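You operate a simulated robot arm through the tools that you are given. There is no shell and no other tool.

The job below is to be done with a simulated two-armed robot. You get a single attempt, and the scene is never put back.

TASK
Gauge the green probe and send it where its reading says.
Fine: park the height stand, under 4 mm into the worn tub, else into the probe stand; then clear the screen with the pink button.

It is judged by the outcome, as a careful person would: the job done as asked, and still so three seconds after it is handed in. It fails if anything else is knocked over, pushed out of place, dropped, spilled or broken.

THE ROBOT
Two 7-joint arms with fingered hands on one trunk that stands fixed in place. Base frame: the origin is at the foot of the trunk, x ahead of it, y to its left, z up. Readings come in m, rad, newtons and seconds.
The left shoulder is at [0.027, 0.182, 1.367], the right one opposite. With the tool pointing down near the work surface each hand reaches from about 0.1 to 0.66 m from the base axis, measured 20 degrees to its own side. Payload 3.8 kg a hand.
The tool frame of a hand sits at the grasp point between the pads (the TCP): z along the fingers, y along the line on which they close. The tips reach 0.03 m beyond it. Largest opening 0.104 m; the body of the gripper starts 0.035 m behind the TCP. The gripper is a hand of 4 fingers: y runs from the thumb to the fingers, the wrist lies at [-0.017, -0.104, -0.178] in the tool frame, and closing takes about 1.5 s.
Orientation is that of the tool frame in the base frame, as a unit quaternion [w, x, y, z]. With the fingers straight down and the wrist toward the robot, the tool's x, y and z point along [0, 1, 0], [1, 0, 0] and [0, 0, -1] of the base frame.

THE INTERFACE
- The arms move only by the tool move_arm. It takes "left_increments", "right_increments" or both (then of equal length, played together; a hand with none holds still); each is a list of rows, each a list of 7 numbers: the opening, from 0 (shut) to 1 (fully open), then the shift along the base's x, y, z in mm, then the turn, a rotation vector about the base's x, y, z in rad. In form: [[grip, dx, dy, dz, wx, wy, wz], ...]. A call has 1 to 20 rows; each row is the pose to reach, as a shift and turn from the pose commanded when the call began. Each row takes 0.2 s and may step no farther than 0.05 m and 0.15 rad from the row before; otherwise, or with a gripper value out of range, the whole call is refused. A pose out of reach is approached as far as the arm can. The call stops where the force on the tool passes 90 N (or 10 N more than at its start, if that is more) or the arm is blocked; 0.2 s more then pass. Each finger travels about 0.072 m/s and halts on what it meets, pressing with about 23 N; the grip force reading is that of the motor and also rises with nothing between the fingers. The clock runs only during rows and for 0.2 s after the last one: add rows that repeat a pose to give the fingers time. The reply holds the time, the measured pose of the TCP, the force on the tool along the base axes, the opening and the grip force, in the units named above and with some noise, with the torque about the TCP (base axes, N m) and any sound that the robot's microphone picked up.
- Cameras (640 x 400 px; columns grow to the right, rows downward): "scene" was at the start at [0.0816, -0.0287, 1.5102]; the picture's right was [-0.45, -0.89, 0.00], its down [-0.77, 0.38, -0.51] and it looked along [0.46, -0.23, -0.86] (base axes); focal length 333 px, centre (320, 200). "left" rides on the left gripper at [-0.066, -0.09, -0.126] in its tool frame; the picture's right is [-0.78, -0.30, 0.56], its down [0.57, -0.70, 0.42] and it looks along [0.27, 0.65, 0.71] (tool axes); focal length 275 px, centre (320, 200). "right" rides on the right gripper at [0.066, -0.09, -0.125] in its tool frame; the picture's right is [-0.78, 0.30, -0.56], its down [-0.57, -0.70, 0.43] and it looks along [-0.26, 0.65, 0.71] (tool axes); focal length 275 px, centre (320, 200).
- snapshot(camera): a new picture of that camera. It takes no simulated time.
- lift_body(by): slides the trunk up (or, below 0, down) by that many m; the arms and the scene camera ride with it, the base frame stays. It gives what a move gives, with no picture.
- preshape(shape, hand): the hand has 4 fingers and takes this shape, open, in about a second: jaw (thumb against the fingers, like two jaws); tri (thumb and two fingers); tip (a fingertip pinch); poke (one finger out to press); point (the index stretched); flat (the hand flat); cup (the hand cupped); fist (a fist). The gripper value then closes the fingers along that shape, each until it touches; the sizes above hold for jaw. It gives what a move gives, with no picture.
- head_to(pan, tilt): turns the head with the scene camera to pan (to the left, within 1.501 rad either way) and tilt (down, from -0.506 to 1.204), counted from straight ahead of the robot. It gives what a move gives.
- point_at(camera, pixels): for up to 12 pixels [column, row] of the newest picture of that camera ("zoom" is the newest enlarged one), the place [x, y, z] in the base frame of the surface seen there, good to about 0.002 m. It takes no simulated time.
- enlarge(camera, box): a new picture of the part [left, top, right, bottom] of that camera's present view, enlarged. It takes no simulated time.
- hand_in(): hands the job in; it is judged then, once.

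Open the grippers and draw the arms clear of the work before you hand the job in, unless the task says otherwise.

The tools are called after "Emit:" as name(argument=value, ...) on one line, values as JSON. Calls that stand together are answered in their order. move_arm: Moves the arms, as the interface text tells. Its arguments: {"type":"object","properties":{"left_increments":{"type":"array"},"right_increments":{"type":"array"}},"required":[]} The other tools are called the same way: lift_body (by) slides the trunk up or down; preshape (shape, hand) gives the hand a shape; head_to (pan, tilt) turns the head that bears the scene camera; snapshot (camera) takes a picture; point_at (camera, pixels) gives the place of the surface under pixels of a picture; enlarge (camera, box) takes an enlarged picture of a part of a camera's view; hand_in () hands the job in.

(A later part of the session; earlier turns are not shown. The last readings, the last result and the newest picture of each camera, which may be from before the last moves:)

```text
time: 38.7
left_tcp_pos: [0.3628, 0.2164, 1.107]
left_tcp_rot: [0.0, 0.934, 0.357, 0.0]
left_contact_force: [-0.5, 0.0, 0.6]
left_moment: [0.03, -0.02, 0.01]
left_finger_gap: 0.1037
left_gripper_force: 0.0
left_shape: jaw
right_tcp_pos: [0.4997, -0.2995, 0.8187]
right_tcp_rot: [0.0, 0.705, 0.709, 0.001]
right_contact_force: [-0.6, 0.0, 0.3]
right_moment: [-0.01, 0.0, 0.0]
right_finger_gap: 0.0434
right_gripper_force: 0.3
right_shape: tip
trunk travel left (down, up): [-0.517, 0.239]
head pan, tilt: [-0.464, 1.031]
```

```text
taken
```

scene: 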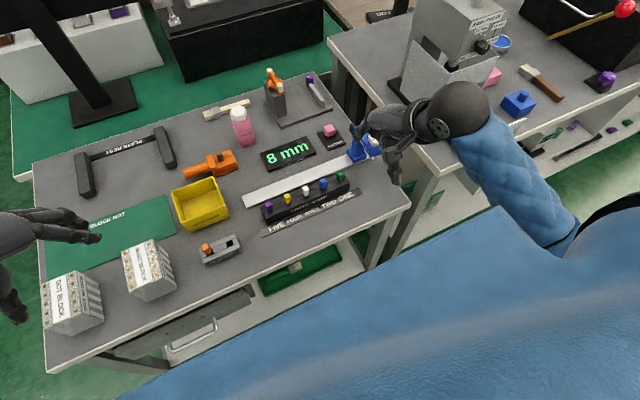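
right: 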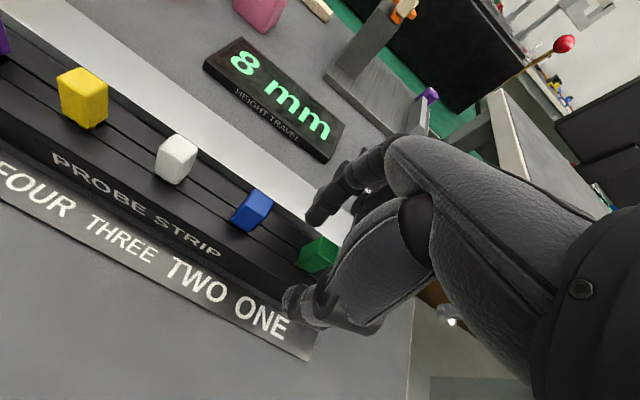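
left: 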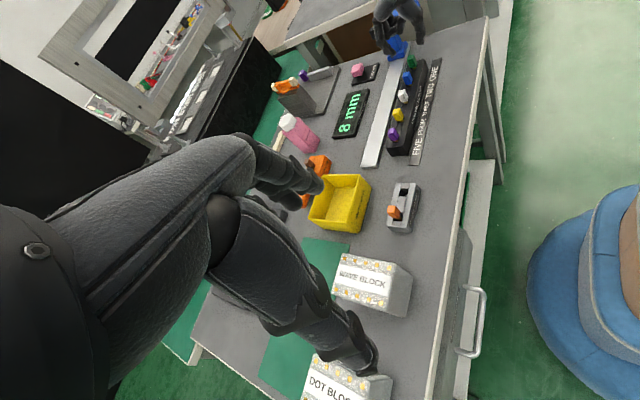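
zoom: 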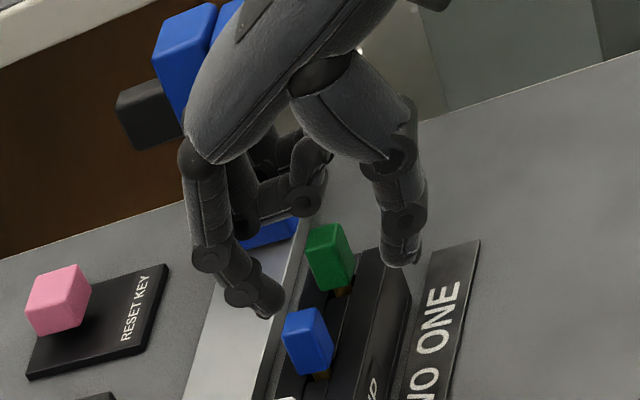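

The head sits between thumb and index. I close the pinch gradually.

Emit:
move_arm(right_increments=[[0.35, 0, 0, 0, 0, 0, 0], [0.28, 0, 0, 0, 0, 0, 0], [0.22, 0, 0, 0, 0, 0, 0], [0.16, 0, 0, 0, 0, 0, 0], [0.1, 0, 0, 0, 0, 0, 0], [0.05, 0, 0, 0, 0, 0, 0], [0, 0, 0, 0, 0, 0, 0], [0, 0, 0, 0, 0, 0, 0], [0, 0, 0, 0, 0, 0, 0]])

Emit:
enlarge(camera="left", box=[360, 10, 460, 90])

Emit:
snapshot(camera="right")

```text
time: 40.7
left_tcp_pos: [0.3628, 0.2171, 1.1072]
left_tcp_rot: [0.0, 0.934, 0.357, 0.0]
left_contact_force: [-0.7, 0.1, 0.6]
left_moment: [0.01, -0.03, 0.0]
left_finger_gap: 0.1037
left_gripper_force: 0.1
left_shape: jaw
right_tcp_pos: [0.4978, -0.2991, 0.8176]
right_tcp_rot: [0.0, 0.705, 0.709, -0.001]
right_contact_force: [-5.7, 8.0, -2.5]
right_moment: [0.17, 0.16, 0.0]
right_finger_gap: 0.0086
right_gripper_force: 23.2
right_shape: tip
trunk travel left (down, up): [-0.517, 0.239]
head pan, tilt: [-0.464, 1.031]
```

```text
5.00 times, centred on (410, 50) of left
```

zoom: 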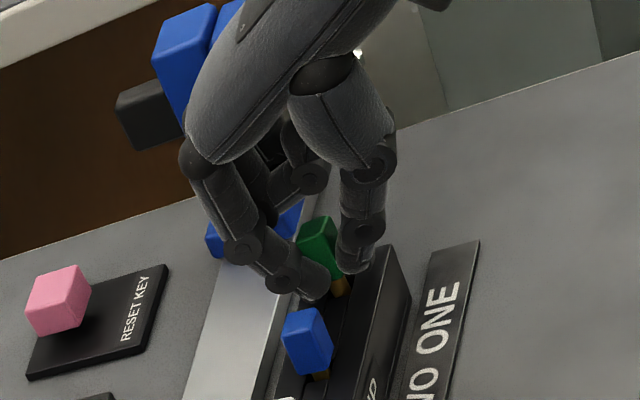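

```text
taken
```

right: 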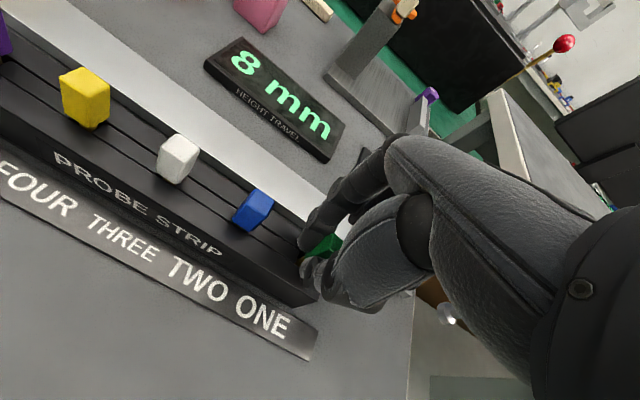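

The gap (8.6 mm) is smaller than the head and there is a sideways force: the tips are catching the head's left edge. I open again gently and look.

Emit:
move_arm(right_increments=[[0.1, 0, 0, 0, 0, 0, 0], [0.2, 0, 0, 0, 0, 0, 0], [0.3, 0, 0, 0, 0, 0, 0], [0.42, 0, 0, 0, 0, 0, 0], [0.42, 0, 0, 0, 0, 0, 0], [0.42, 0, 0, 0, 0, 0, 0]])

Emit:
enlarge(camera="left", box=[360, 10, 460, 90])

Emit:
enlarge(camera="right", box=[220, 170, 360, 340])

```text
time: 42.1
left_tcp_pos: [0.3633, 0.2172, 1.1056]
left_tcp_rot: [-0.001, 0.934, 0.358, 0.0]
left_contact_force: [0.1, -0.1, -0.5]
left_moment: [-0.01, 0.01, 0.0]
left_finger_gap: 0.1037
left_gripper_force: 0.1
left_shape: jaw
right_tcp_pos: [0.5001, -0.3001, 0.8189]
right_tcp_rot: [-0.001, 0.705, 0.709, -0.001]
right_contact_force: [0.6, -0.4, 0.6]
right_moment: [0.0, -0.04, 0.02]
right_finger_gap: 0.0429
right_gripper_force: 0.1
right_shape: tip
trunk travel left (down, up): [-0.517, 0.239]
head pan, tilt: [-0.464, 1.031]
```

```text
5.00 times, centred on (410, 50) of left
```

zoom: 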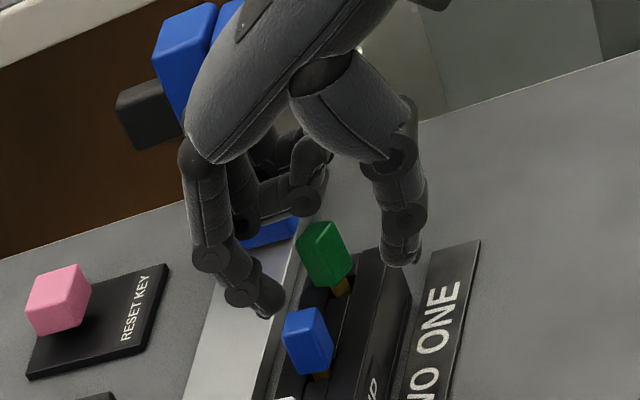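

```text
2.35 times, centred on (290, 255) of right
```

zoom: 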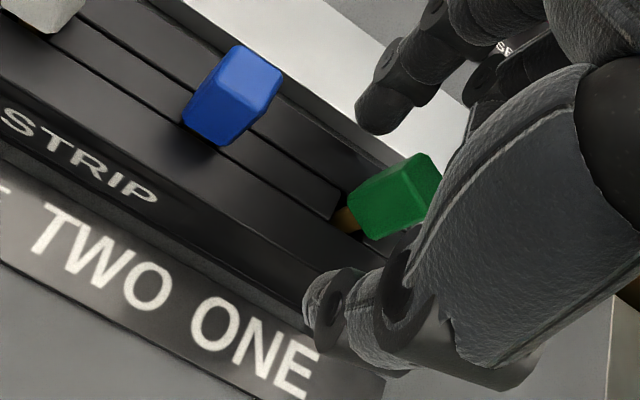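

The green probe now leans to the right in its slot but remains seated. I measure its head's current position.

Emit:
point_at(camera="zoom", pixels=[[425, 158], [385, 175], [440, 190], [405, 200], [415, 175], [360, 200], [375, 235], [347, 218], [335, 195], [410, 230], [362, 120], [310, 300]])

Emit:
point_at(camera="left", pixels=[[421, 55], [424, 60], [426, 67], [421, 62], [428, 65], [420, 67]])

```text
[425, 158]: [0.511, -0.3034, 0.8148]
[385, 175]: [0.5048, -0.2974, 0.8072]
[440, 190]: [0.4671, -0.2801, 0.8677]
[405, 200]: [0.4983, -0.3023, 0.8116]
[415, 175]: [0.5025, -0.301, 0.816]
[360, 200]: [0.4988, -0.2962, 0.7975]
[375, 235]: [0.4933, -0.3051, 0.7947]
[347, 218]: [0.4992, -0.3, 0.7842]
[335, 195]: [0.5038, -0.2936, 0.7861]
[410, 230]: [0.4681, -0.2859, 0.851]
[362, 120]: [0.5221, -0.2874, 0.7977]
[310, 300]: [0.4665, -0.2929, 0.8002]
```

```text
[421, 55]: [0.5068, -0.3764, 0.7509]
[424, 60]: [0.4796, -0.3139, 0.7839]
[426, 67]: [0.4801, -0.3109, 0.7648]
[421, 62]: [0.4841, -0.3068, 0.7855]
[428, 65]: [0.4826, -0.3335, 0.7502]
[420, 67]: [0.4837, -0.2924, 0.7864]
```

The head now leans to −y (top centre ≈(0.502,-0.309), bottom ≈-0.302). The two-finger pinch is too narrow; I lift straight up and try the "tri" shape for a steadier hold.

Emit:
move_arm(right_increments=[[0.42, 0, 0, 20, 0, 0, 0], [0.42, 0, 0, 60, 0, 0, 0], [0.42, 0, 0, 100, 0, 0, 0], [0.42, 0, 0, 130, 0, 0, 0]])

Emit:
preshape(hand="right", shape="tri")

Emit:
move_arm(right_increments=[[0.4, 0, 0, 0, 0, 0, 0], [0.4, 0, 0, 0, 0, 0, 0], [0.4, 0, 0, 0, 0, 0, 0], [0.4, 0, 0, 0, 0, 0, 0], [0.4, 0, 0, 0, 0, 0, 0]])

Emit:
snapshot(camera="right")

Emit:
enlarge(camera="left", box=[340, 0, 500, 100])

Emit:
enlarge(camera="scene", box=[290, 90, 410, 200])

```text
time: 43.1
left_tcp_pos: [0.3634, 0.2158, 1.107]
left_tcp_rot: [0.0, 0.934, 0.357, 0.0]
left_contact_force: [-0.2, -0.1, 0.5]
left_moment: [0.02, -0.01, 0.01]
left_finger_gap: 0.1041
left_gripper_force: 0.1
left_shape: jaw
right_tcp_pos: [0.5013, -0.2984, 0.9512]
right_tcp_rot: [0.0, 0.706, 0.708, 0.0]
right_contact_force: [0.1, 0.0, -0.1]
right_moment: [0.03, 0.0, 0.01]
right_finger_gap: 0.0433
right_gripper_force: 0.0
right_shape: tip
trunk travel left (down, up): [-0.517, 0.239]
head pan, tilt: [-0.464, 1.031]
```

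```text
time: 44.0
left_tcp_pos: [0.3621, 0.2167, 1.1064]
left_tcp_rot: [0.0, 0.934, 0.357, 0.0]
left_contact_force: [0.0, 0.4, -1.4]
left_moment: [0.0, -0.02, 0.02]
left_finger_gap: 0.1039
left_gripper_force: 0.1
left_shape: jaw
right_tcp_pos: [0.5004, -0.299, 0.949]
right_tcp_rot: [-0.001, 0.706, 0.708, 0.0]
right_contact_force: [-0.1, 0.3, -0.2]
right_moment: [-0.01, 0.02, -0.02]
right_finger_gap: 0.1037
right_gripper_force: 0.0
right_shape: tri
trunk travel left (down, up): [-0.517, 0.239]
head pan, tilt: [-0.464, 1.031]
```

```text
time: 45.2
left_tcp_pos: [0.3641, 0.2166, 1.1061]
left_tcp_rot: [0.0, 0.934, 0.357, 0.0]
left_contact_force: [-0.5, 0.2, -0.3]
left_moment: [0.0, 0.04, -0.02]
left_finger_gap: 0.1036
left_gripper_force: 0.1
left_shape: jaw
right_tcp_pos: [0.5008, -0.2989, 0.949]
right_tcp_rot: [-0.001, 0.706, 0.708, -0.001]
right_contact_force: [0.4, -0.6, -0.2]
right_moment: [0.03, 0.02, 0.01]
right_finger_gap: 0.042
right_gripper_force: 0.1
right_shape: tri
trunk travel left (down, up): [-0.517, 0.239]
head pan, tilt: [-0.464, 1.031]
```

```text
taken
```

right: 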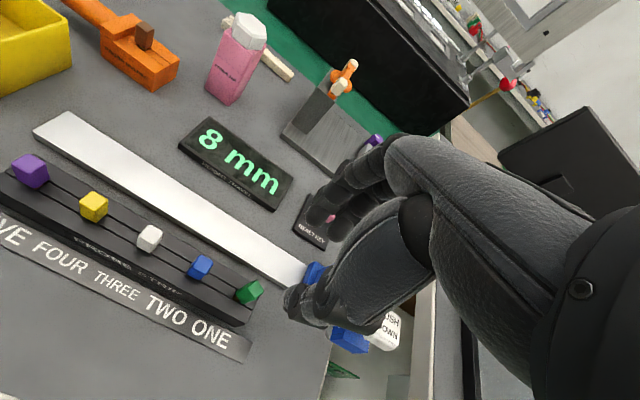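

```text
4.00 times, centred on (420, 50) of left
```

zoom: 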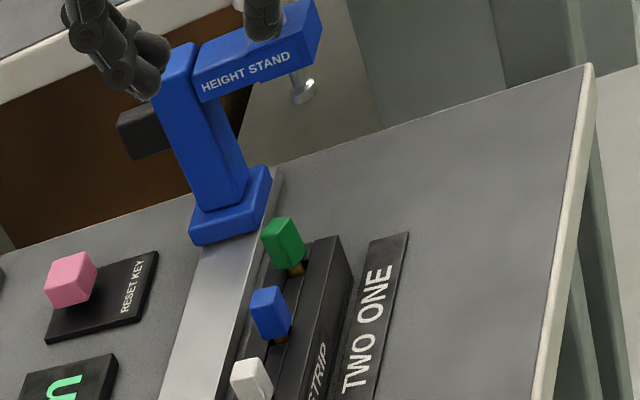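

```text
3.64 times, centred on (350, 145) of scene
```

zoom: 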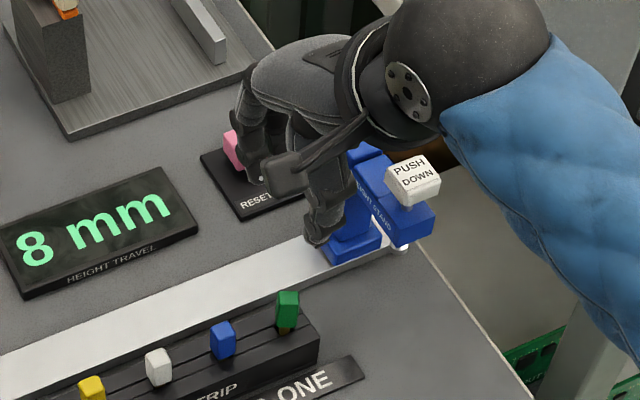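

In "tri" the index and middle fingers oppose the thumb. I measure the tips and the leaning head from this view.

Emit:
point_at(camera="zoom", pixels=[[288, 296], [279, 298], [298, 298], [286, 292], [290, 304], [280, 322], [293, 328], [297, 318], [288, 328], [318, 335]])

Emit:
point_at(camera="right", pixels=[[309, 216], [315, 205], [325, 222], [330, 228], [343, 232], [288, 298], [292, 310], [305, 300], [250, 283], [243, 293], [258, 290], [247, 300]])

Emit:
enlarge(camera="right", box=[220, 180, 380, 340])

```text
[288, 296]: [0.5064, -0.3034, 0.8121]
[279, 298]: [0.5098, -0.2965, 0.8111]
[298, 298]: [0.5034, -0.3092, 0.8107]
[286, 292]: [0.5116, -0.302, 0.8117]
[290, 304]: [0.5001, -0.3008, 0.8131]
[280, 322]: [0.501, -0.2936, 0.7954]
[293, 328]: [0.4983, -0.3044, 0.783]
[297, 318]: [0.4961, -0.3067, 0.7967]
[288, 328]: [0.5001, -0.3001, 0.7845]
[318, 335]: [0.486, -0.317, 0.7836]
```

```text
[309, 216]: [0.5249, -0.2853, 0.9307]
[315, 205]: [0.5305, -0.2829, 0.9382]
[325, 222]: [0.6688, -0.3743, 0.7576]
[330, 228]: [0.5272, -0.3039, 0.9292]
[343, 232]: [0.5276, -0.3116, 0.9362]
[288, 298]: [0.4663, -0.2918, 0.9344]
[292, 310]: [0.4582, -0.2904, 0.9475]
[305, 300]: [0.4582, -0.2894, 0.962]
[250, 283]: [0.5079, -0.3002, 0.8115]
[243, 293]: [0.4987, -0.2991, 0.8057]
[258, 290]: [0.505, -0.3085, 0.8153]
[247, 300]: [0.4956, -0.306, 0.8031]
```

```text
2.50 times, centred on (300, 260) of right
```

zoom: 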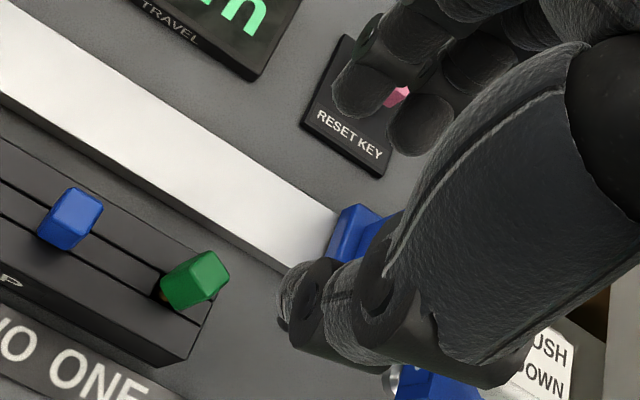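

Index centre ≈TCP+5 mm, middle ≈TCP−14 mm, thumb between: good to cradle the head (mid y≈-0.304). I descend with a 3 mm shift to −y to TCP z≈0.818.

Emit:
move_arm(right_increments=[[0.42, 0, -3, -40, 0, 0, 0], [0.42, 0, -3, -80, 0, 0, 0], [0.42, 0, -3, -105, 0, 0, 0], [0.42, 0, -3, -120, 0, 0, 0], [0.42, 0, -3, -131, 0, 0, 0], [0.42, 0, -3, -131, 0, 0, 0]])

Emit:
enlarge(camera="left", box=[360, 10, 460, 90])

Emit:
enlarge(camera="right", box=[220, 170, 360, 340])

```text
time: 46.6
left_tcp_pos: [0.3629, 0.2153, 1.1064]
left_tcp_rot: [-0.001, 0.934, 0.358, -0.001]
left_contact_force: [0.3, 0.8, 1.3]
left_moment: [-0.02, 0.0, 0.0]
left_finger_gap: 0.1036
left_gripper_force: 0.0
left_shape: jaw
right_tcp_pos: [0.5004, -0.3021, 0.8181]
right_tcp_rot: [0.0, 0.705, 0.709, -0.001]
right_contact_force: [0.0, 0.1, -0.4]
right_moment: [0.0, 0.0, 0.03]
right_finger_gap: 0.0433
right_gripper_force: 0.2
right_shape: tri
trunk travel left (down, up): [-0.517, 0.239]
head pan, tilt: [-0.464, 1.031]
```

```text
5.00 times, centred on (410, 50) of left
```

zoom: 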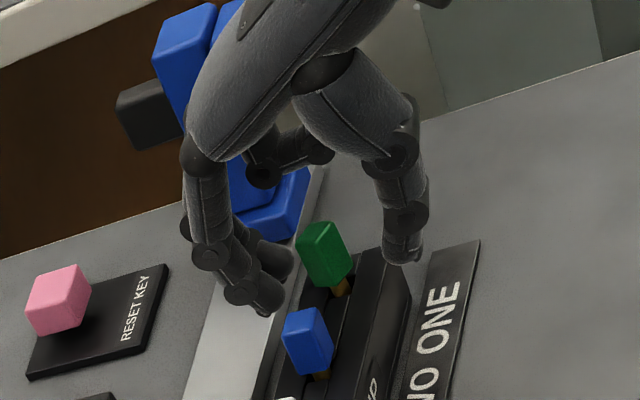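

```text
2.35 times, centred on (290, 255) of right
```

zoom: 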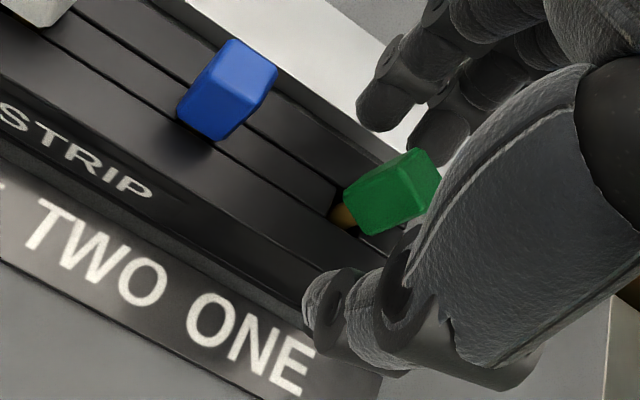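

The head lies centrally between thumb and the two fingers. I close gradually and watch the gap.

Emit:
move_arm(right_increments=[[0.36, 0, 0, 0, 0, 0, 0], [0.3, 0, 0, 0, 0, 0, 0], [0.25, 0, 0, 0, 0, 0, 0], [0.2, 0, 0, 0, 0, 0, 0], [0.16, 0, 0, 0, 0, 0, 0], [0.13, 0, 0, 0, 0, 0, 0], [0.13, 0, 0, 0, 0, 0, 0]])

Emit:
enlarge(camera="left", box=[360, 10, 460, 90])

Emit:
enlarge(camera="right", box=[220, 170, 360, 340])

```text
time: 48.2
left_tcp_pos: [0.3625, 0.2153, 1.1049]
left_tcp_rot: [0.0, 0.934, 0.358, 0.0]
left_contact_force: [0.1, 0.5, 0.3]
left_moment: [-0.02, -0.01, -0.02]
left_finger_gap: 0.1037
left_gripper_force: 0.0
left_shape: jaw
right_tcp_pos: [0.5003, -0.3016, 0.8182]
right_tcp_rot: [0.0, 0.706, 0.708, -0.001]
right_contact_force: [0.4, 0.1, -0.4]
right_moment: [0.0, 0.01, 0.03]
right_finger_gap: 0.0136
right_gripper_force: 0.2
right_shape: tri
trunk travel left (down, up): [-0.517, 0.239]
head pan, tilt: [-0.464, 1.031]
```

```text
5.00 times, centred on (410, 50) of left
```

zoom: 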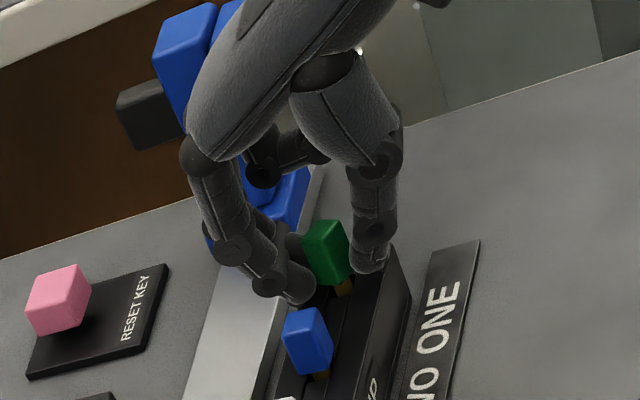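

```text
2.35 times, centred on (290, 255) of right
```

zoom: 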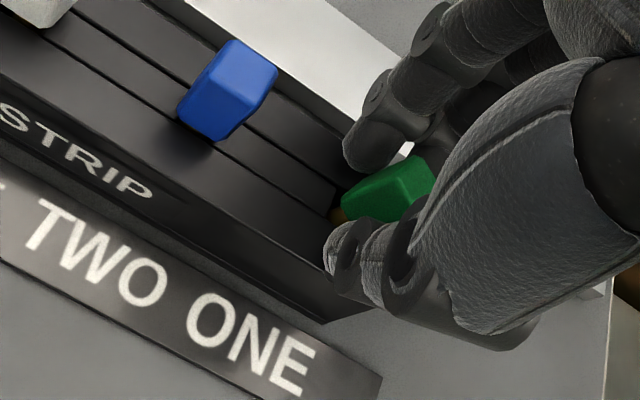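

No contact yet at a 13.6 mm gap and the head sits slightly to the right of the tips. I reopen a little, shift 5 mm to −y, and close again.

Emit:
move_arm(right_increments=[[0.22, 0, 0, 0, 0, 0, 0], [0.25, 0, 0, 0, 0, 0, 0], [0.25, 0, -3, 0, 0, 0, 0], [0.25, 0, -5, 0, 0, 0, 0], [0.2, 0, -5, 0, 0, 0, 0], [0.16, 0, -5, 0, 0, 0, 0], [0.13, 0, -5, 0, 0, 0, 0], [0.13, 0, -5, 0, 0, 0, 0]])

Emit:
enlarge(camera="left", box=[360, 10, 460, 90])

Emit:
enlarge(camera="right", box=[250, 190, 350, 300])

```text
time: 50.0
left_tcp_pos: [0.3632, 0.2158, 1.1056]
left_tcp_rot: [0.0, 0.934, 0.358, 0.001]
left_contact_force: [-0.5, -0.2, -0.8]
left_moment: [0.01, 0.02, 0.0]
left_finger_gap: 0.1037
left_gripper_force: 0.0
left_shape: jaw
right_tcp_pos: [0.4998, -0.3092, 0.8167]
right_tcp_rot: [0.0, 0.707, 0.707, -0.001]
right_contact_force: [-0.5, -4.7, -1.5]
right_moment: [-0.09, 0.01, -0.04]
right_finger_gap: 0.0067
right_gripper_force: 22.8
right_shape: tri
trunk travel left (down, up): [-0.517, 0.239]
head pan, tilt: [-0.464, 1.031]
```

```text
5.00 times, centred on (410, 50) of left
```

zoom: 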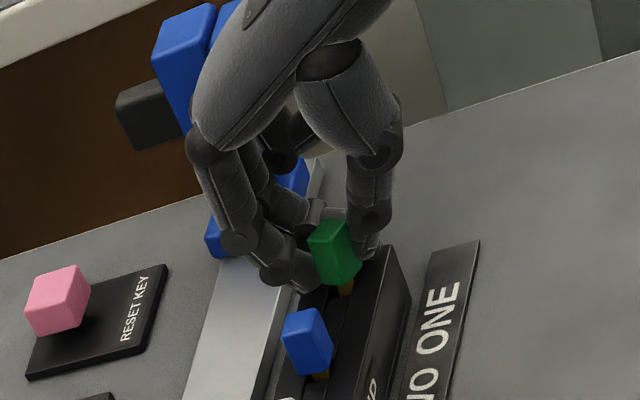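

```text
3.64 times, centred on (300, 245) of right
```

zoom: 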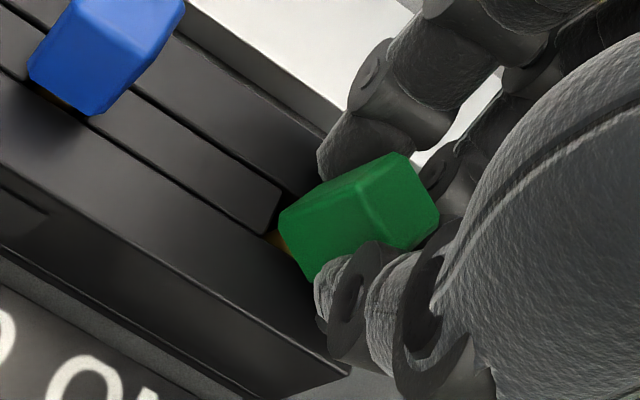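

Now the head is at the left edge of the grip and being pushed upright. I open again slightly and look at where the probe stands.

Emit:
move_arm(right_increments=[[0.2, 0, 0, 0, 0, 0, 0], [0.28, 0, 0, 0, 0, 0, 0], [0.34, 0, 0, 0, 0, 0, 0], [0.4, 0, 0, 0, 0, 0, 0], [0.4, 0, 0, 0, 0, 0, 0]])

Emit:
enlarge(camera="left", box=[360, 10, 460, 90])

Emit:
enlarge(camera="right", box=[250, 190, 350, 300])

```text
time: 51.2
left_tcp_pos: [0.362, 0.2157, 1.1064]
left_tcp_rot: [0.0, 0.934, 0.357, 0.0]
left_contact_force: [0.5, 1.1, 0.2]
left_moment: [-0.03, 0.0, -0.02]
left_finger_gap: 0.1036
left_gripper_force: 0.1
left_shape: jaw
right_tcp_pos: [0.4997, -0.3072, 0.8184]
right_tcp_rot: [-0.001, 0.705, 0.709, -0.001]
right_contact_force: [0.3, 0.1, -1.0]
right_moment: [0.03, -0.01, -0.02]
right_finger_gap: 0.0411
right_gripper_force: 0.1
right_shape: tri
trunk travel left (down, up): [-0.517, 0.239]
head pan, tilt: [-0.464, 1.031]
```

```text
5.00 times, centred on (410, 50) of left
```

zoom: 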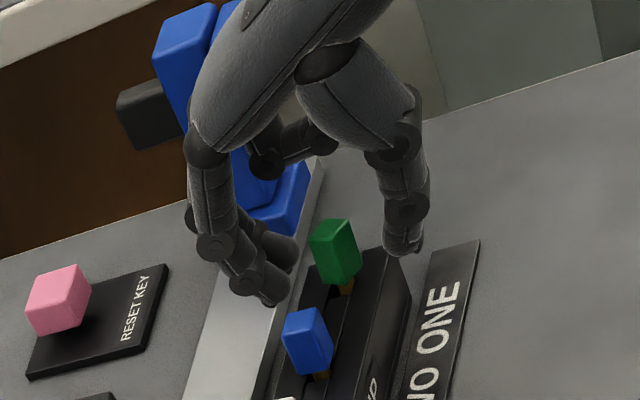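

```text
3.64 times, centred on (300, 245) of right
```

zoom: 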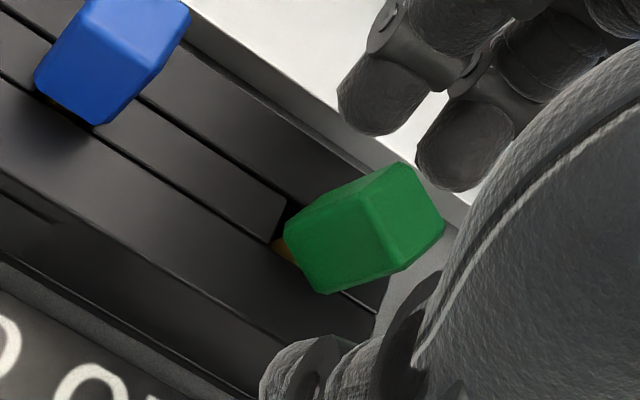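

I measure the head's corners again to centre the grip properly.

Emit:
point_at(camera="zoom", pixels=[[402, 170], [438, 218], [390, 255], [362, 195], [398, 215], [300, 215], [325, 285], [290, 248], [335, 240], [375, 280], [375, 110], [445, 165]])

Emit:
point_at(camera="left", pixels=[[424, 56], [427, 60], [428, 64], [430, 58], [429, 67], [414, 68], [416, 60]])

```text
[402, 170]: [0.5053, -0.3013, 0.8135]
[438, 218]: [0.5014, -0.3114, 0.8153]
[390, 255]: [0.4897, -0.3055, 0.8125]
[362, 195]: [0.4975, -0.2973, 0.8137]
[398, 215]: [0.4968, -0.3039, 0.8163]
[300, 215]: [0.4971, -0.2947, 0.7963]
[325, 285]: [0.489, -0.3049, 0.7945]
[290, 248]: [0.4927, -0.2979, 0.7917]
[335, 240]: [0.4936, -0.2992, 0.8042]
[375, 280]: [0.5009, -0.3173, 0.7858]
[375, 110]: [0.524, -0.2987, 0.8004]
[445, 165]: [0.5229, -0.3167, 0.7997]
```

```text
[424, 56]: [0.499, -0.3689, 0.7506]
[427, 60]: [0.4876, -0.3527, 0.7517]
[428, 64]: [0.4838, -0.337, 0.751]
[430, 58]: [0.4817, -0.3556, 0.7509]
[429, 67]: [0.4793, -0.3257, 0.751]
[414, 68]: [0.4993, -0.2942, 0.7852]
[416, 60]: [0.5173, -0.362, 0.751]
```

The head is now yawed about −21° and leans ~8°; top centre ≈(0.4975,-0.3043). I centre the hand on it and yaw the hand by −0.35 rad to match its faces, still open.

Emit:
move_arm(right_increments=[[0.42, -1, 3, 0, 0, 0, -0.12], [0.42, -1, 6, 0, 0, 0, -0.24], [0.42, -1, 6, 0, 0, 0, -0.35], [0.42, -1, 6, 0, 0, 0, -0.35], [0.42, -1, 6, 0, 0, 0, -0.35]])

Emit:
enlarge(camera="left", box=[360, 10, 460, 90])

Emit:
snapshot(camera="right")

Emit:
enlarge(camera="right", box=[250, 180, 370, 320])

```text
time: 52.4
left_tcp_pos: [0.363, 0.2164, 1.1063]
left_tcp_rot: [0.0, 0.934, 0.357, 0.001]
left_contact_force: [0.2, 0.2, -0.4]
left_moment: [0.01, 0.0, -0.03]
left_finger_gap: 0.1036
left_gripper_force: 0.1
left_shape: jaw
right_tcp_pos: [0.4992, -0.3023, 0.8178]
right_tcp_rot: [-0.001, 0.819, 0.574, -0.001]
right_contact_force: [-0.1, -1.3, -0.6]
right_moment: [-0.04, 0.02, 0.01]
right_finger_gap: 0.0431
right_gripper_force: 0.0
right_shape: tri
trunk travel left (down, up): [-0.517, 0.239]
head pan, tilt: [-0.464, 1.031]
```

```text
5.00 times, centred on (410, 50) of left
```

zoom: 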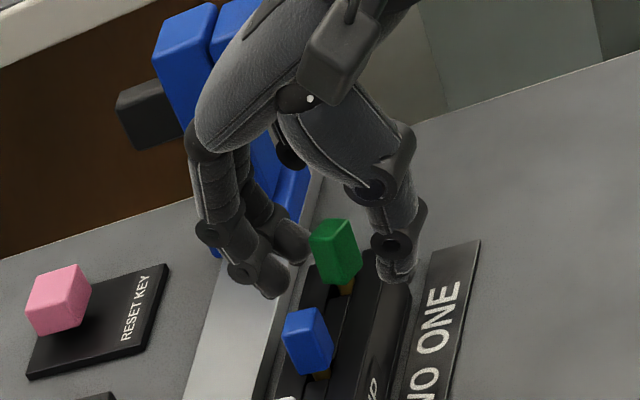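

```text
taken
```

right: 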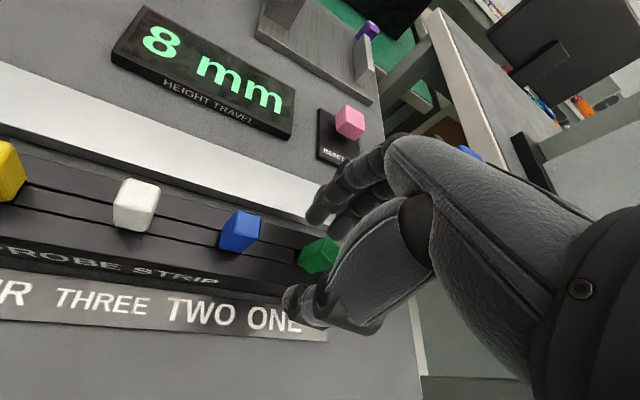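

```text
2.86 times, centred on (310, 250) of right
```

zoom: 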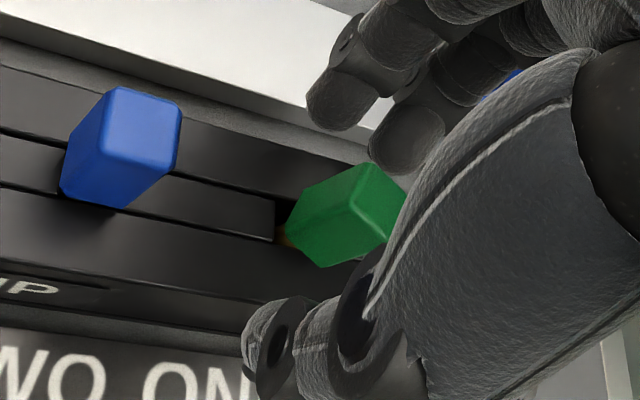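

I check positions of the three tips and head corners in this view to confirm centring.

Emit:
point_at(camera="zoom", pixels=[[335, 115], [310, 105], [405, 150], [375, 140], [265, 330], [250, 350], [300, 310], [362, 168], [360, 205], [300, 190], [325, 260], [340, 225]])

```text
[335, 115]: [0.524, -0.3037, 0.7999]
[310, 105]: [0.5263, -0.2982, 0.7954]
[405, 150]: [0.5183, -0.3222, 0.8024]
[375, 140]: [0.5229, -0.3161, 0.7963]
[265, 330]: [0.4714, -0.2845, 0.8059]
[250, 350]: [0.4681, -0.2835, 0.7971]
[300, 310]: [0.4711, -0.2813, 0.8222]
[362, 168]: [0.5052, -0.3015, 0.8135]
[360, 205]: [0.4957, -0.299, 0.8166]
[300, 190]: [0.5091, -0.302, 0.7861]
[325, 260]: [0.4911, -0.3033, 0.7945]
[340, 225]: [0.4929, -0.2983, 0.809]
```

In the tool frame the head spans x from about −9 to +3 mm, nicely between index (+4) and middle (−13) with the thumb opposite (−2). I close.

Emit:
move_arm(right_increments=[[0.34, 0, 0, 0, 0, 0, 0], [0.26, 0, 0, 0, 0, 0, 0], [0.2, 0, 0, 0, 0, 0, 0], [0.15, 0, 0, 0, 0, 0, 0], [0.11, 0, 0, 0, 0, 0, 0], [0.08, 0, 0, 0, 0, 0, 0], [0.05, 0, 0, 0, 0, 0, 0], [0.05, 0, 0, 0, 0, 0, 0]])

Emit:
enlarge(camera="left", box=[360, 10, 460, 90])

Emit:
enlarge(camera="right", box=[250, 180, 370, 320])

```text
time: 54.2
left_tcp_pos: [0.3623, 0.217, 1.106]
left_tcp_rot: [0.0, 0.934, 0.358, 0.0]
left_contact_force: [-0.6, -0.5, -0.4]
left_moment: [-0.02, -0.03, -0.02]
left_finger_gap: 0.1036
left_gripper_force: 0.0
left_shape: jaw
right_tcp_pos: [0.4997, -0.3025, 0.816]
right_tcp_rot: [0.0, 0.819, 0.574, 0.0]
right_contact_force: [-0.1, 0.2, -0.8]
right_moment: [-0.04, 0.03, 0.0]
right_finger_gap: 0.0093
right_gripper_force: 22.6
right_shape: tri
trunk travel left (down, up): [-0.517, 0.239]
head pan, tilt: [-0.464, 1.031]
```

```text
5.00 times, centred on (410, 50) of left
```

zoom: 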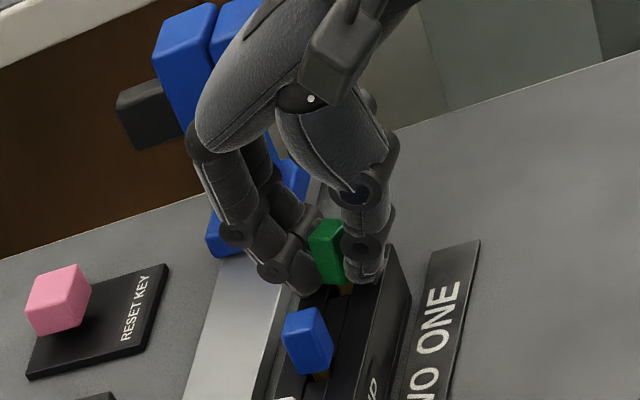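

```text
2.86 times, centred on (310, 250) of right
```

zoom: 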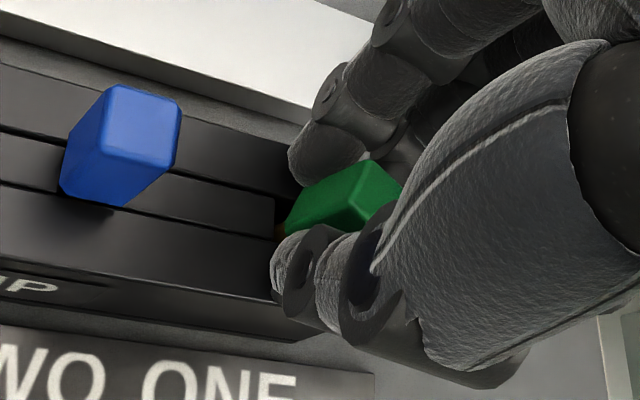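

The head is gripped (force 22.6 N, little side force). I keep squeezing and lift 12 mm slowly to see whether the probe follows.

Emit:
move_arm(right_increments=[[0, 0, 0, 0, 0, 0, 0], [0, 0, 0, 0, 0, 0, 0], [0, 0, 0, 3, 0, 0, 0], [0, 0, 0, 6, 0, 0, 0], [0, 0, 0, 9, 0, 0, 0], [0, 0, 0, 12, 0, 0, 0], [0, 0, 0, 12, 0, 0, 0]])

Emit:
enlarge(camera="left", box=[360, 10, 460, 90])

Emit:
enlarge(camera="right", box=[250, 180, 370, 320])

```text
time: 55.8
left_tcp_pos: [0.3639, 0.2165, 1.1064]
left_tcp_rot: [0.0, 0.934, 0.358, 0.0]
left_contact_force: [-1.0, -0.6, 1.0]
left_moment: [0.0, 0.0, 0.01]
left_finger_gap: 0.1036
left_gripper_force: 0.2
left_shape: jaw
right_tcp_pos: [0.5, -0.3031, 0.8275]
right_tcp_rot: [0.0, 0.818, 0.575, -0.001]
right_contact_force: [-0.1, -0.4, -1.0]
right_moment: [-0.01, -0.01, -0.01]
right_finger_gap: 0.0095
right_gripper_force: 22.8
right_shape: tri
trunk travel left (down, up): [-0.517, 0.239]
head pan, tilt: [-0.464, 1.031]
```

```text
5.00 times, centred on (410, 50) of left
```

zoom: 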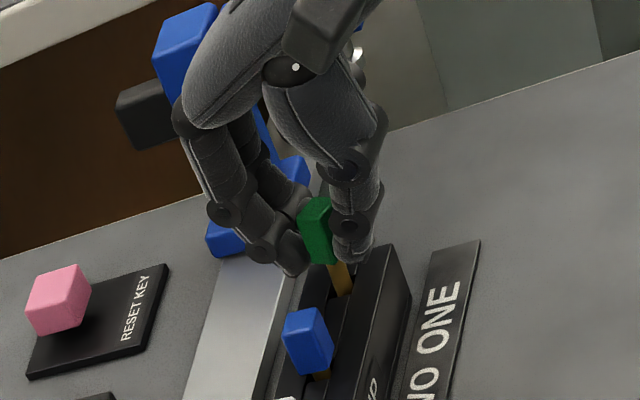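

```text
2.86 times, centred on (310, 250) of right
```

zoom: 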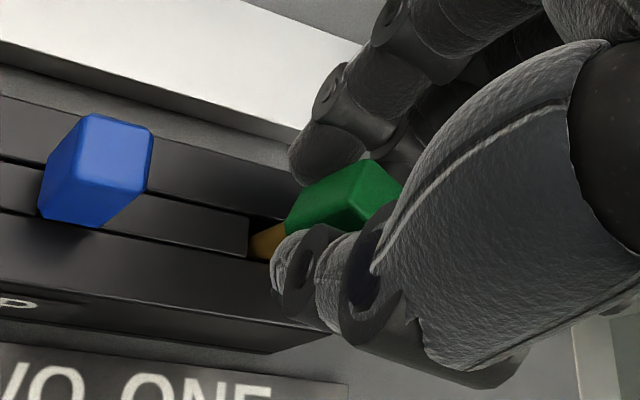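

The probe comes up with the hand (brown shaft now showing). I lift a further 70 mm slowly and view it.

Emit:
move_arm(right_increments=[[0, 0, 0, 5, 0, 0, 0], [0, 0, 0, 10, 0, 0, 0], [0, 0, 0, 16, 0, 0, 0], [0, 0, 0, 22, 0, 0, 0], [0, 0, 0, 30, 0, 0, 0], [0, 0, 0, 40, 0, 0, 0], [0, 0, 0, 55, 0, 0, 0], [0, 0, 0, 70, 0, 0, 0], [0, 0, 0, 70, 0, 0, 0]])

Emit:
enlarge(camera="left", box=[340, 0, 460, 80])

Emit:
enlarge(camera="right", box=[200, 150, 380, 330])

Emit:
enlarge(camera="scene", box=[290, 80, 410, 200])

```text
time: 57.8
left_tcp_pos: [0.362, 0.2168, 1.1062]
left_tcp_rot: [0.001, 0.934, 0.357, 0.0]
left_contact_force: [0.1, -0.3, -0.1]
left_moment: [0.05, 0.05, 0.02]
left_finger_gap: 0.1037
left_gripper_force: 0.0
left_shape: jaw
right_tcp_pos: [0.4987, -0.3019, 0.8984]
right_tcp_rot: [-0.001, 0.819, 0.574, -0.001]
right_contact_force: [0.2, -0.4, -0.3]
right_moment: [0.01, 0.02, 0.0]
right_finger_gap: 0.0094
right_gripper_force: 23.2
right_shape: tri
trunk travel left (down, up): [-0.517, 0.239]
head pan, tilt: [-0.464, 1.031]
```

```text
5.00 times, centred on (400, 40) of left
```

zoom: 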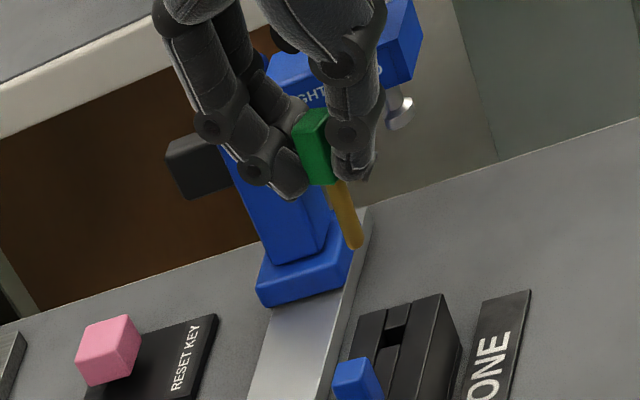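

```text
2.22 times, centred on (290, 240) of right
```

zoom: 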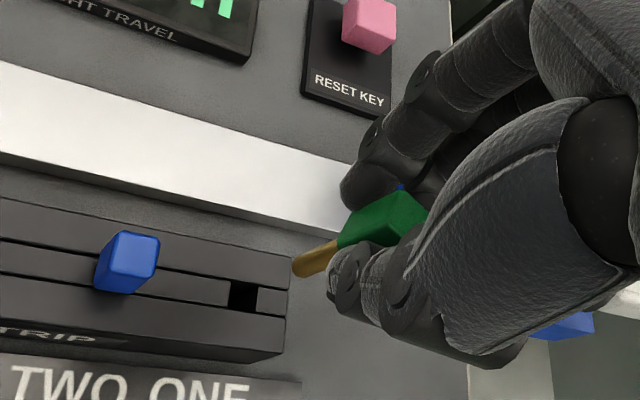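

```text
3.33 times, centred on (350, 140) of scene
```

zoom: 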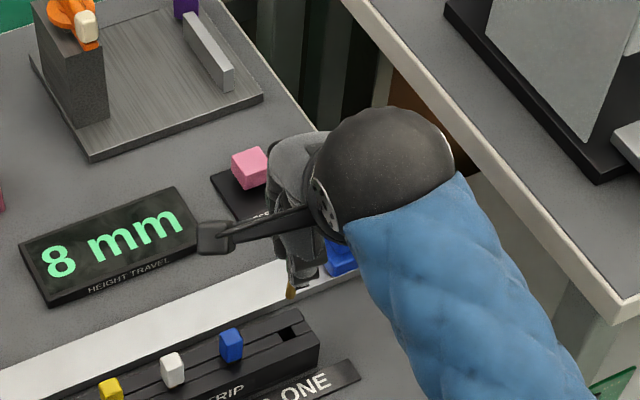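

The probe is held cleanly: head in the fingers, brown shaft (~30 mm) hanging down. I zoom in and measure its tilt and tip relative to the TCP.

Emit:
enlarge(camera="right", box=[260, 200, 360, 290])

Emit:
point_at(camera="zoom", pixels=[[205, 280], [225, 275], [250, 265], [275, 255], [300, 245], [330, 200], [400, 170], [440, 150], [380, 190]])

Emit:
point_at(camera="left", pixels=[[405, 40], [407, 44], [408, 48], [401, 26], [402, 32], [404, 36]])

```text
4.44 times, centred on (310, 245) of right
```

zoom: 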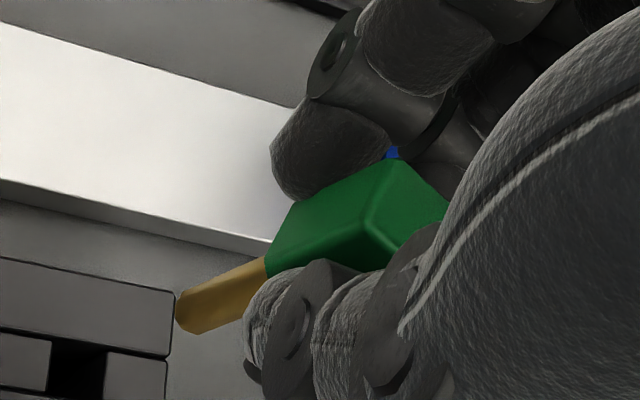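

```text
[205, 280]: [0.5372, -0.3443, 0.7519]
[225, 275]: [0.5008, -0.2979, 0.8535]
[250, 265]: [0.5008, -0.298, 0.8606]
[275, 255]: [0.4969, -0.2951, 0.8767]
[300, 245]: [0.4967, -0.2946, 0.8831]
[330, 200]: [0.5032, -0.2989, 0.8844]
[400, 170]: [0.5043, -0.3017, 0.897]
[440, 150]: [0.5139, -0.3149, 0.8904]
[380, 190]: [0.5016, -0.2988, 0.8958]
```

```text
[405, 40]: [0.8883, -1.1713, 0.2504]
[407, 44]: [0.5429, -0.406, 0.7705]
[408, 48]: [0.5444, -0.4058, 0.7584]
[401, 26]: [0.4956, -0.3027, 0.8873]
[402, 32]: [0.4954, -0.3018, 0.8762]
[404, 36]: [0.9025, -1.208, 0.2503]
```

I query more shaft and head points in this zoom (shaft end near (185,318)).

Emit:
point_at(camera="zoom", pixels=[[190, 312], [185, 300], [200, 325], [225, 320], [215, 295], [245, 280], [262, 268], [235, 310], [290, 225], [350, 215], [385, 165], [420, 190]])

```text
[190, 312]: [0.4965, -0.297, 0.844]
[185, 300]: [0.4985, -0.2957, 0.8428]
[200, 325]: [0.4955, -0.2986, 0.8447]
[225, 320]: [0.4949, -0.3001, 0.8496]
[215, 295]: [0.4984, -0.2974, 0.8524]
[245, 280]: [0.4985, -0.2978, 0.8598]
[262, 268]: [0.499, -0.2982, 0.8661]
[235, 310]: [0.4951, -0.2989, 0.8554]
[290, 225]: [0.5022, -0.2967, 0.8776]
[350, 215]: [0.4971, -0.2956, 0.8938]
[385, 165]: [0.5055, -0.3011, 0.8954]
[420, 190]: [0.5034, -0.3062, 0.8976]
```

The shaft hangs almost vertically under the TCP, its end 56 mm below it. I carry it at TCP z≈0.938 over to above the free slot (0.459,0.0215), undoing the −0.35 yaw on the way.

Emit:
move_arm(right_increments=[[0, 0, 0, 20, 0, 0, 0], [0, 0, 10, 40, 0, 0, 0.05], [0, 0, 40, 40, 0, 0, 0.12], [0, -5, 70, 40, 0, 0, 0.19], [0, -8, 100, 40, 0, 0, 0.26], [0, -12, 130, 40, 0, 0, 0.32], [0, -16, 160, 40, 0, 0, 0.35], [0, -20, 190, 40, 0, 0, 0.35], [0, -24, 220, 40, 0, 0, 0.35], [0, -28, 250, 40, 0, 0, 0.35], [0, -34, 280, 40, 0, 0, 0.35], [0, -40, 305, 40, 0, 0, 0.35], [0, -40, 323, 40, 0, 0, 0.35], [0, -40, 323, 40, 0, 0, 0.35]])

Emit:
snapshot(camera="scene")

Emit:
snapshot(camera="left")

Emit:
snapshot(camera="right")

```text
time: 60.1
left_tcp_pos: [0.3631, 0.2162, 1.1067]
left_tcp_rot: [0.001, 0.933, 0.359, -0.001]
left_contact_force: [-0.2, 0.6, -0.6]
left_moment: [0.0, -0.03, 0.01]
left_finger_gap: 0.1037
left_gripper_force: 0.1
left_shape: jaw
right_tcp_pos: [0.4886, -0.13, 0.9253]
right_tcp_rot: [0.072, 0.714, 0.694, -0.049]
right_contact_force: [-0.5, 0.2, -0.6]
right_moment: [0.04, -0.03, -0.02]
right_finger_gap: 0.0094
right_gripper_force: 23.3
right_shape: tri
trunk travel left (down, up): [-0.517, 0.239]
head pan, tilt: [-0.464, 1.031]
stopped in row 11 (right hand): the arm was blocked; the commanded pose is now the measured one
```

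```text
taken
```

scene: 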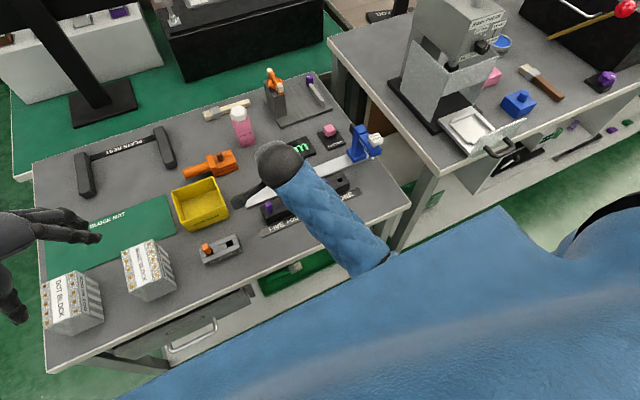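

```text
taken
```

left: 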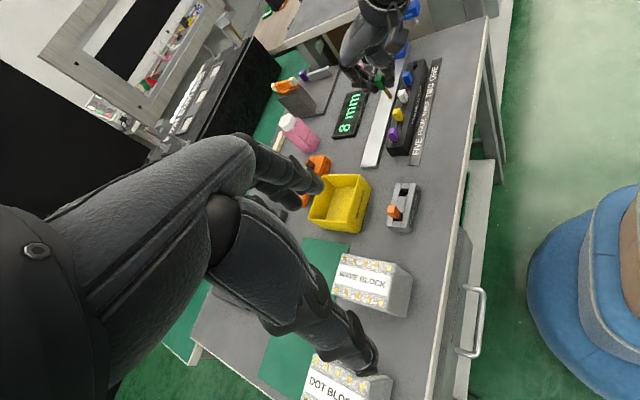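

```text
taken
```

right: 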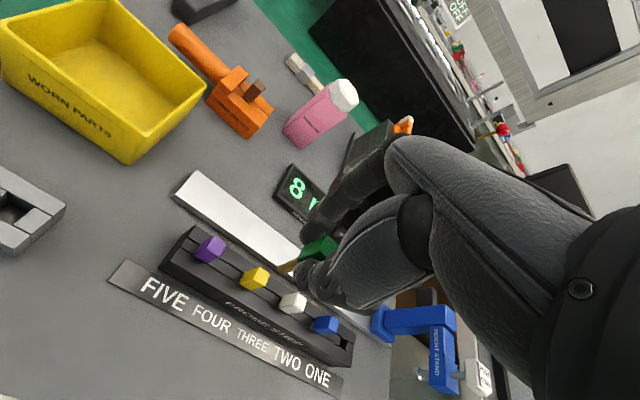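

The right arm was blocked at y≈-0.13 (tilted ~10°, elbow close to the chest); the probe is still held. I first back off to the right by 60 mm and undo the tilt.

Emit:
move_arm(right_increments=[[0, 0, -20, 5, 0.04, 0.008, 0.007], [0, 5, -40, 10, 0.09, 0.017, 0.014], [0, 10, -60, 12, 0.13, 0.025, 0.021], [0, 10, -60, 12, 0.171, 0.033, 0.028], [0, 10, -60, 12, 0.171, 0.033, 0.028]])

Emit:
snapshot(camera="scene")

Emit:
enlarge(camera="left", box=[320, 0, 460, 100])

```text
time: 61.3
left_tcp_pos: [0.3621, 0.216, 1.1054]
left_tcp_rot: [0.0, 0.934, 0.358, 0.0]
left_contact_force: [0.7, -0.6, 0.0]
left_moment: [0.01, 0.01, 0.0]
left_finger_gap: 0.1037
left_gripper_force: 0.0
left_shape: jaw
right_tcp_pos: [0.4964, -0.1873, 0.9387]
right_tcp_rot: [-0.003, 0.707, 0.707, 0.002]
right_contact_force: [0.1, 0.3, 0.5]
right_moment: [0.0, 0.0, 0.0]
right_finger_gap: 0.0094
right_gripper_force: 23.6
right_shape: tri
trunk travel left (down, up): [-0.517, 0.239]
head pan, tilt: [-0.464, 1.031]
```

```text
taken
```

scene: 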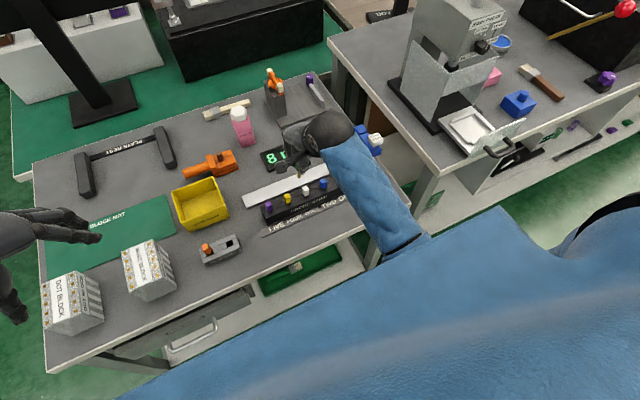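

```text
4.00 times, centred on (390, 50) of left
```

zoom: 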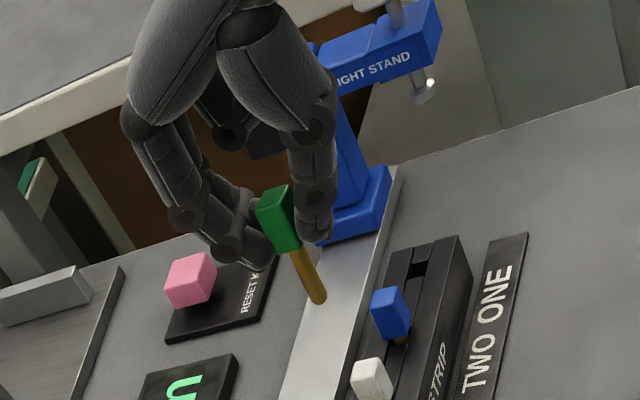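

The arm is free again and the probe still held. I retract the right hand up and back to its starting side (so the elbow swings outward), and shift the left hand a bit further left for room.

Emit:
move_arm(right_increments=[[0, -10, -10, 20, 0, 0, 0], [0, -25, -25, 40, 0, 0, 0], [0, -45, -40, 60, 0, 0, 0], [0, -65, -60, 80, 0, 0, 0], [0, -85, -80, 95, 0, 0, 0], [0, -105, -100, 110, 0, 0, 0], [0, -125, -120, 120, 0, 0, 0], [0, -145, -140, 125, 0, 0, 0], [0, -165, -155, 128, 0, 0, 0], [0, -185, -165, 130, 0, 0, 0], [0, -185, -165, 130, 0, 0, 0]], left_increments=[[1, 5, 10, 0, 0, 0, 0], [1, 10, 20, 0, 0, 0, 0], [1, 15, 30, 0, 0, 0, 0], [1, 20, 40, 0, 0, 0, 0], [1, 25, 50, 0, 0, 0, 0], [1, 30, 60, 0, 0, 0, 0], [1, 30, 60, 0, 0, 0, 0], [1, 30, 60, 0, 0, 0, 0], [1, 30, 60, 0, 0, 0, 0], [1, 30, 60, 0, 0, 0, 0], [1, 30, 60, 0, 0, 0, 0]])

Emit:
snapshot(camera="scene")

Emit:
snapshot(camera="left")

```text
time: 63.7
left_tcp_pos: [0.3933, 0.2746, 1.1042]
left_tcp_rot: [0.001, 0.933, 0.359, 0.0]
left_contact_force: [0.0, -0.7, -0.3]
left_moment: [-0.01, -0.01, 0.0]
left_finger_gap: 0.1039
left_gripper_force: 0.1
left_shape: jaw
right_tcp_pos: [0.3142, -0.3527, 1.0671]
right_tcp_rot: [-0.003, 0.707, 0.708, 0.0]
right_contact_force: [0.0, 0.6, -0.7]
right_moment: [-0.02, 0.0, -0.01]
right_finger_gap: 0.0092
right_gripper_force: 23.1
right_shape: tri
trunk travel left (down, up): [-0.517, 0.239]
head pan, tilt: [-0.464, 1.031]
```

```text
taken
```

scene: 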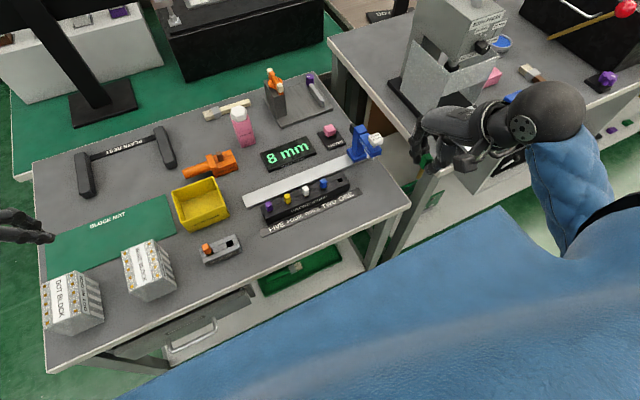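

```text
taken
```

left: 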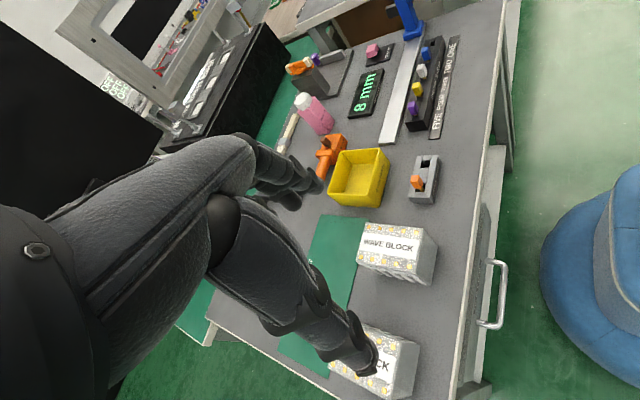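

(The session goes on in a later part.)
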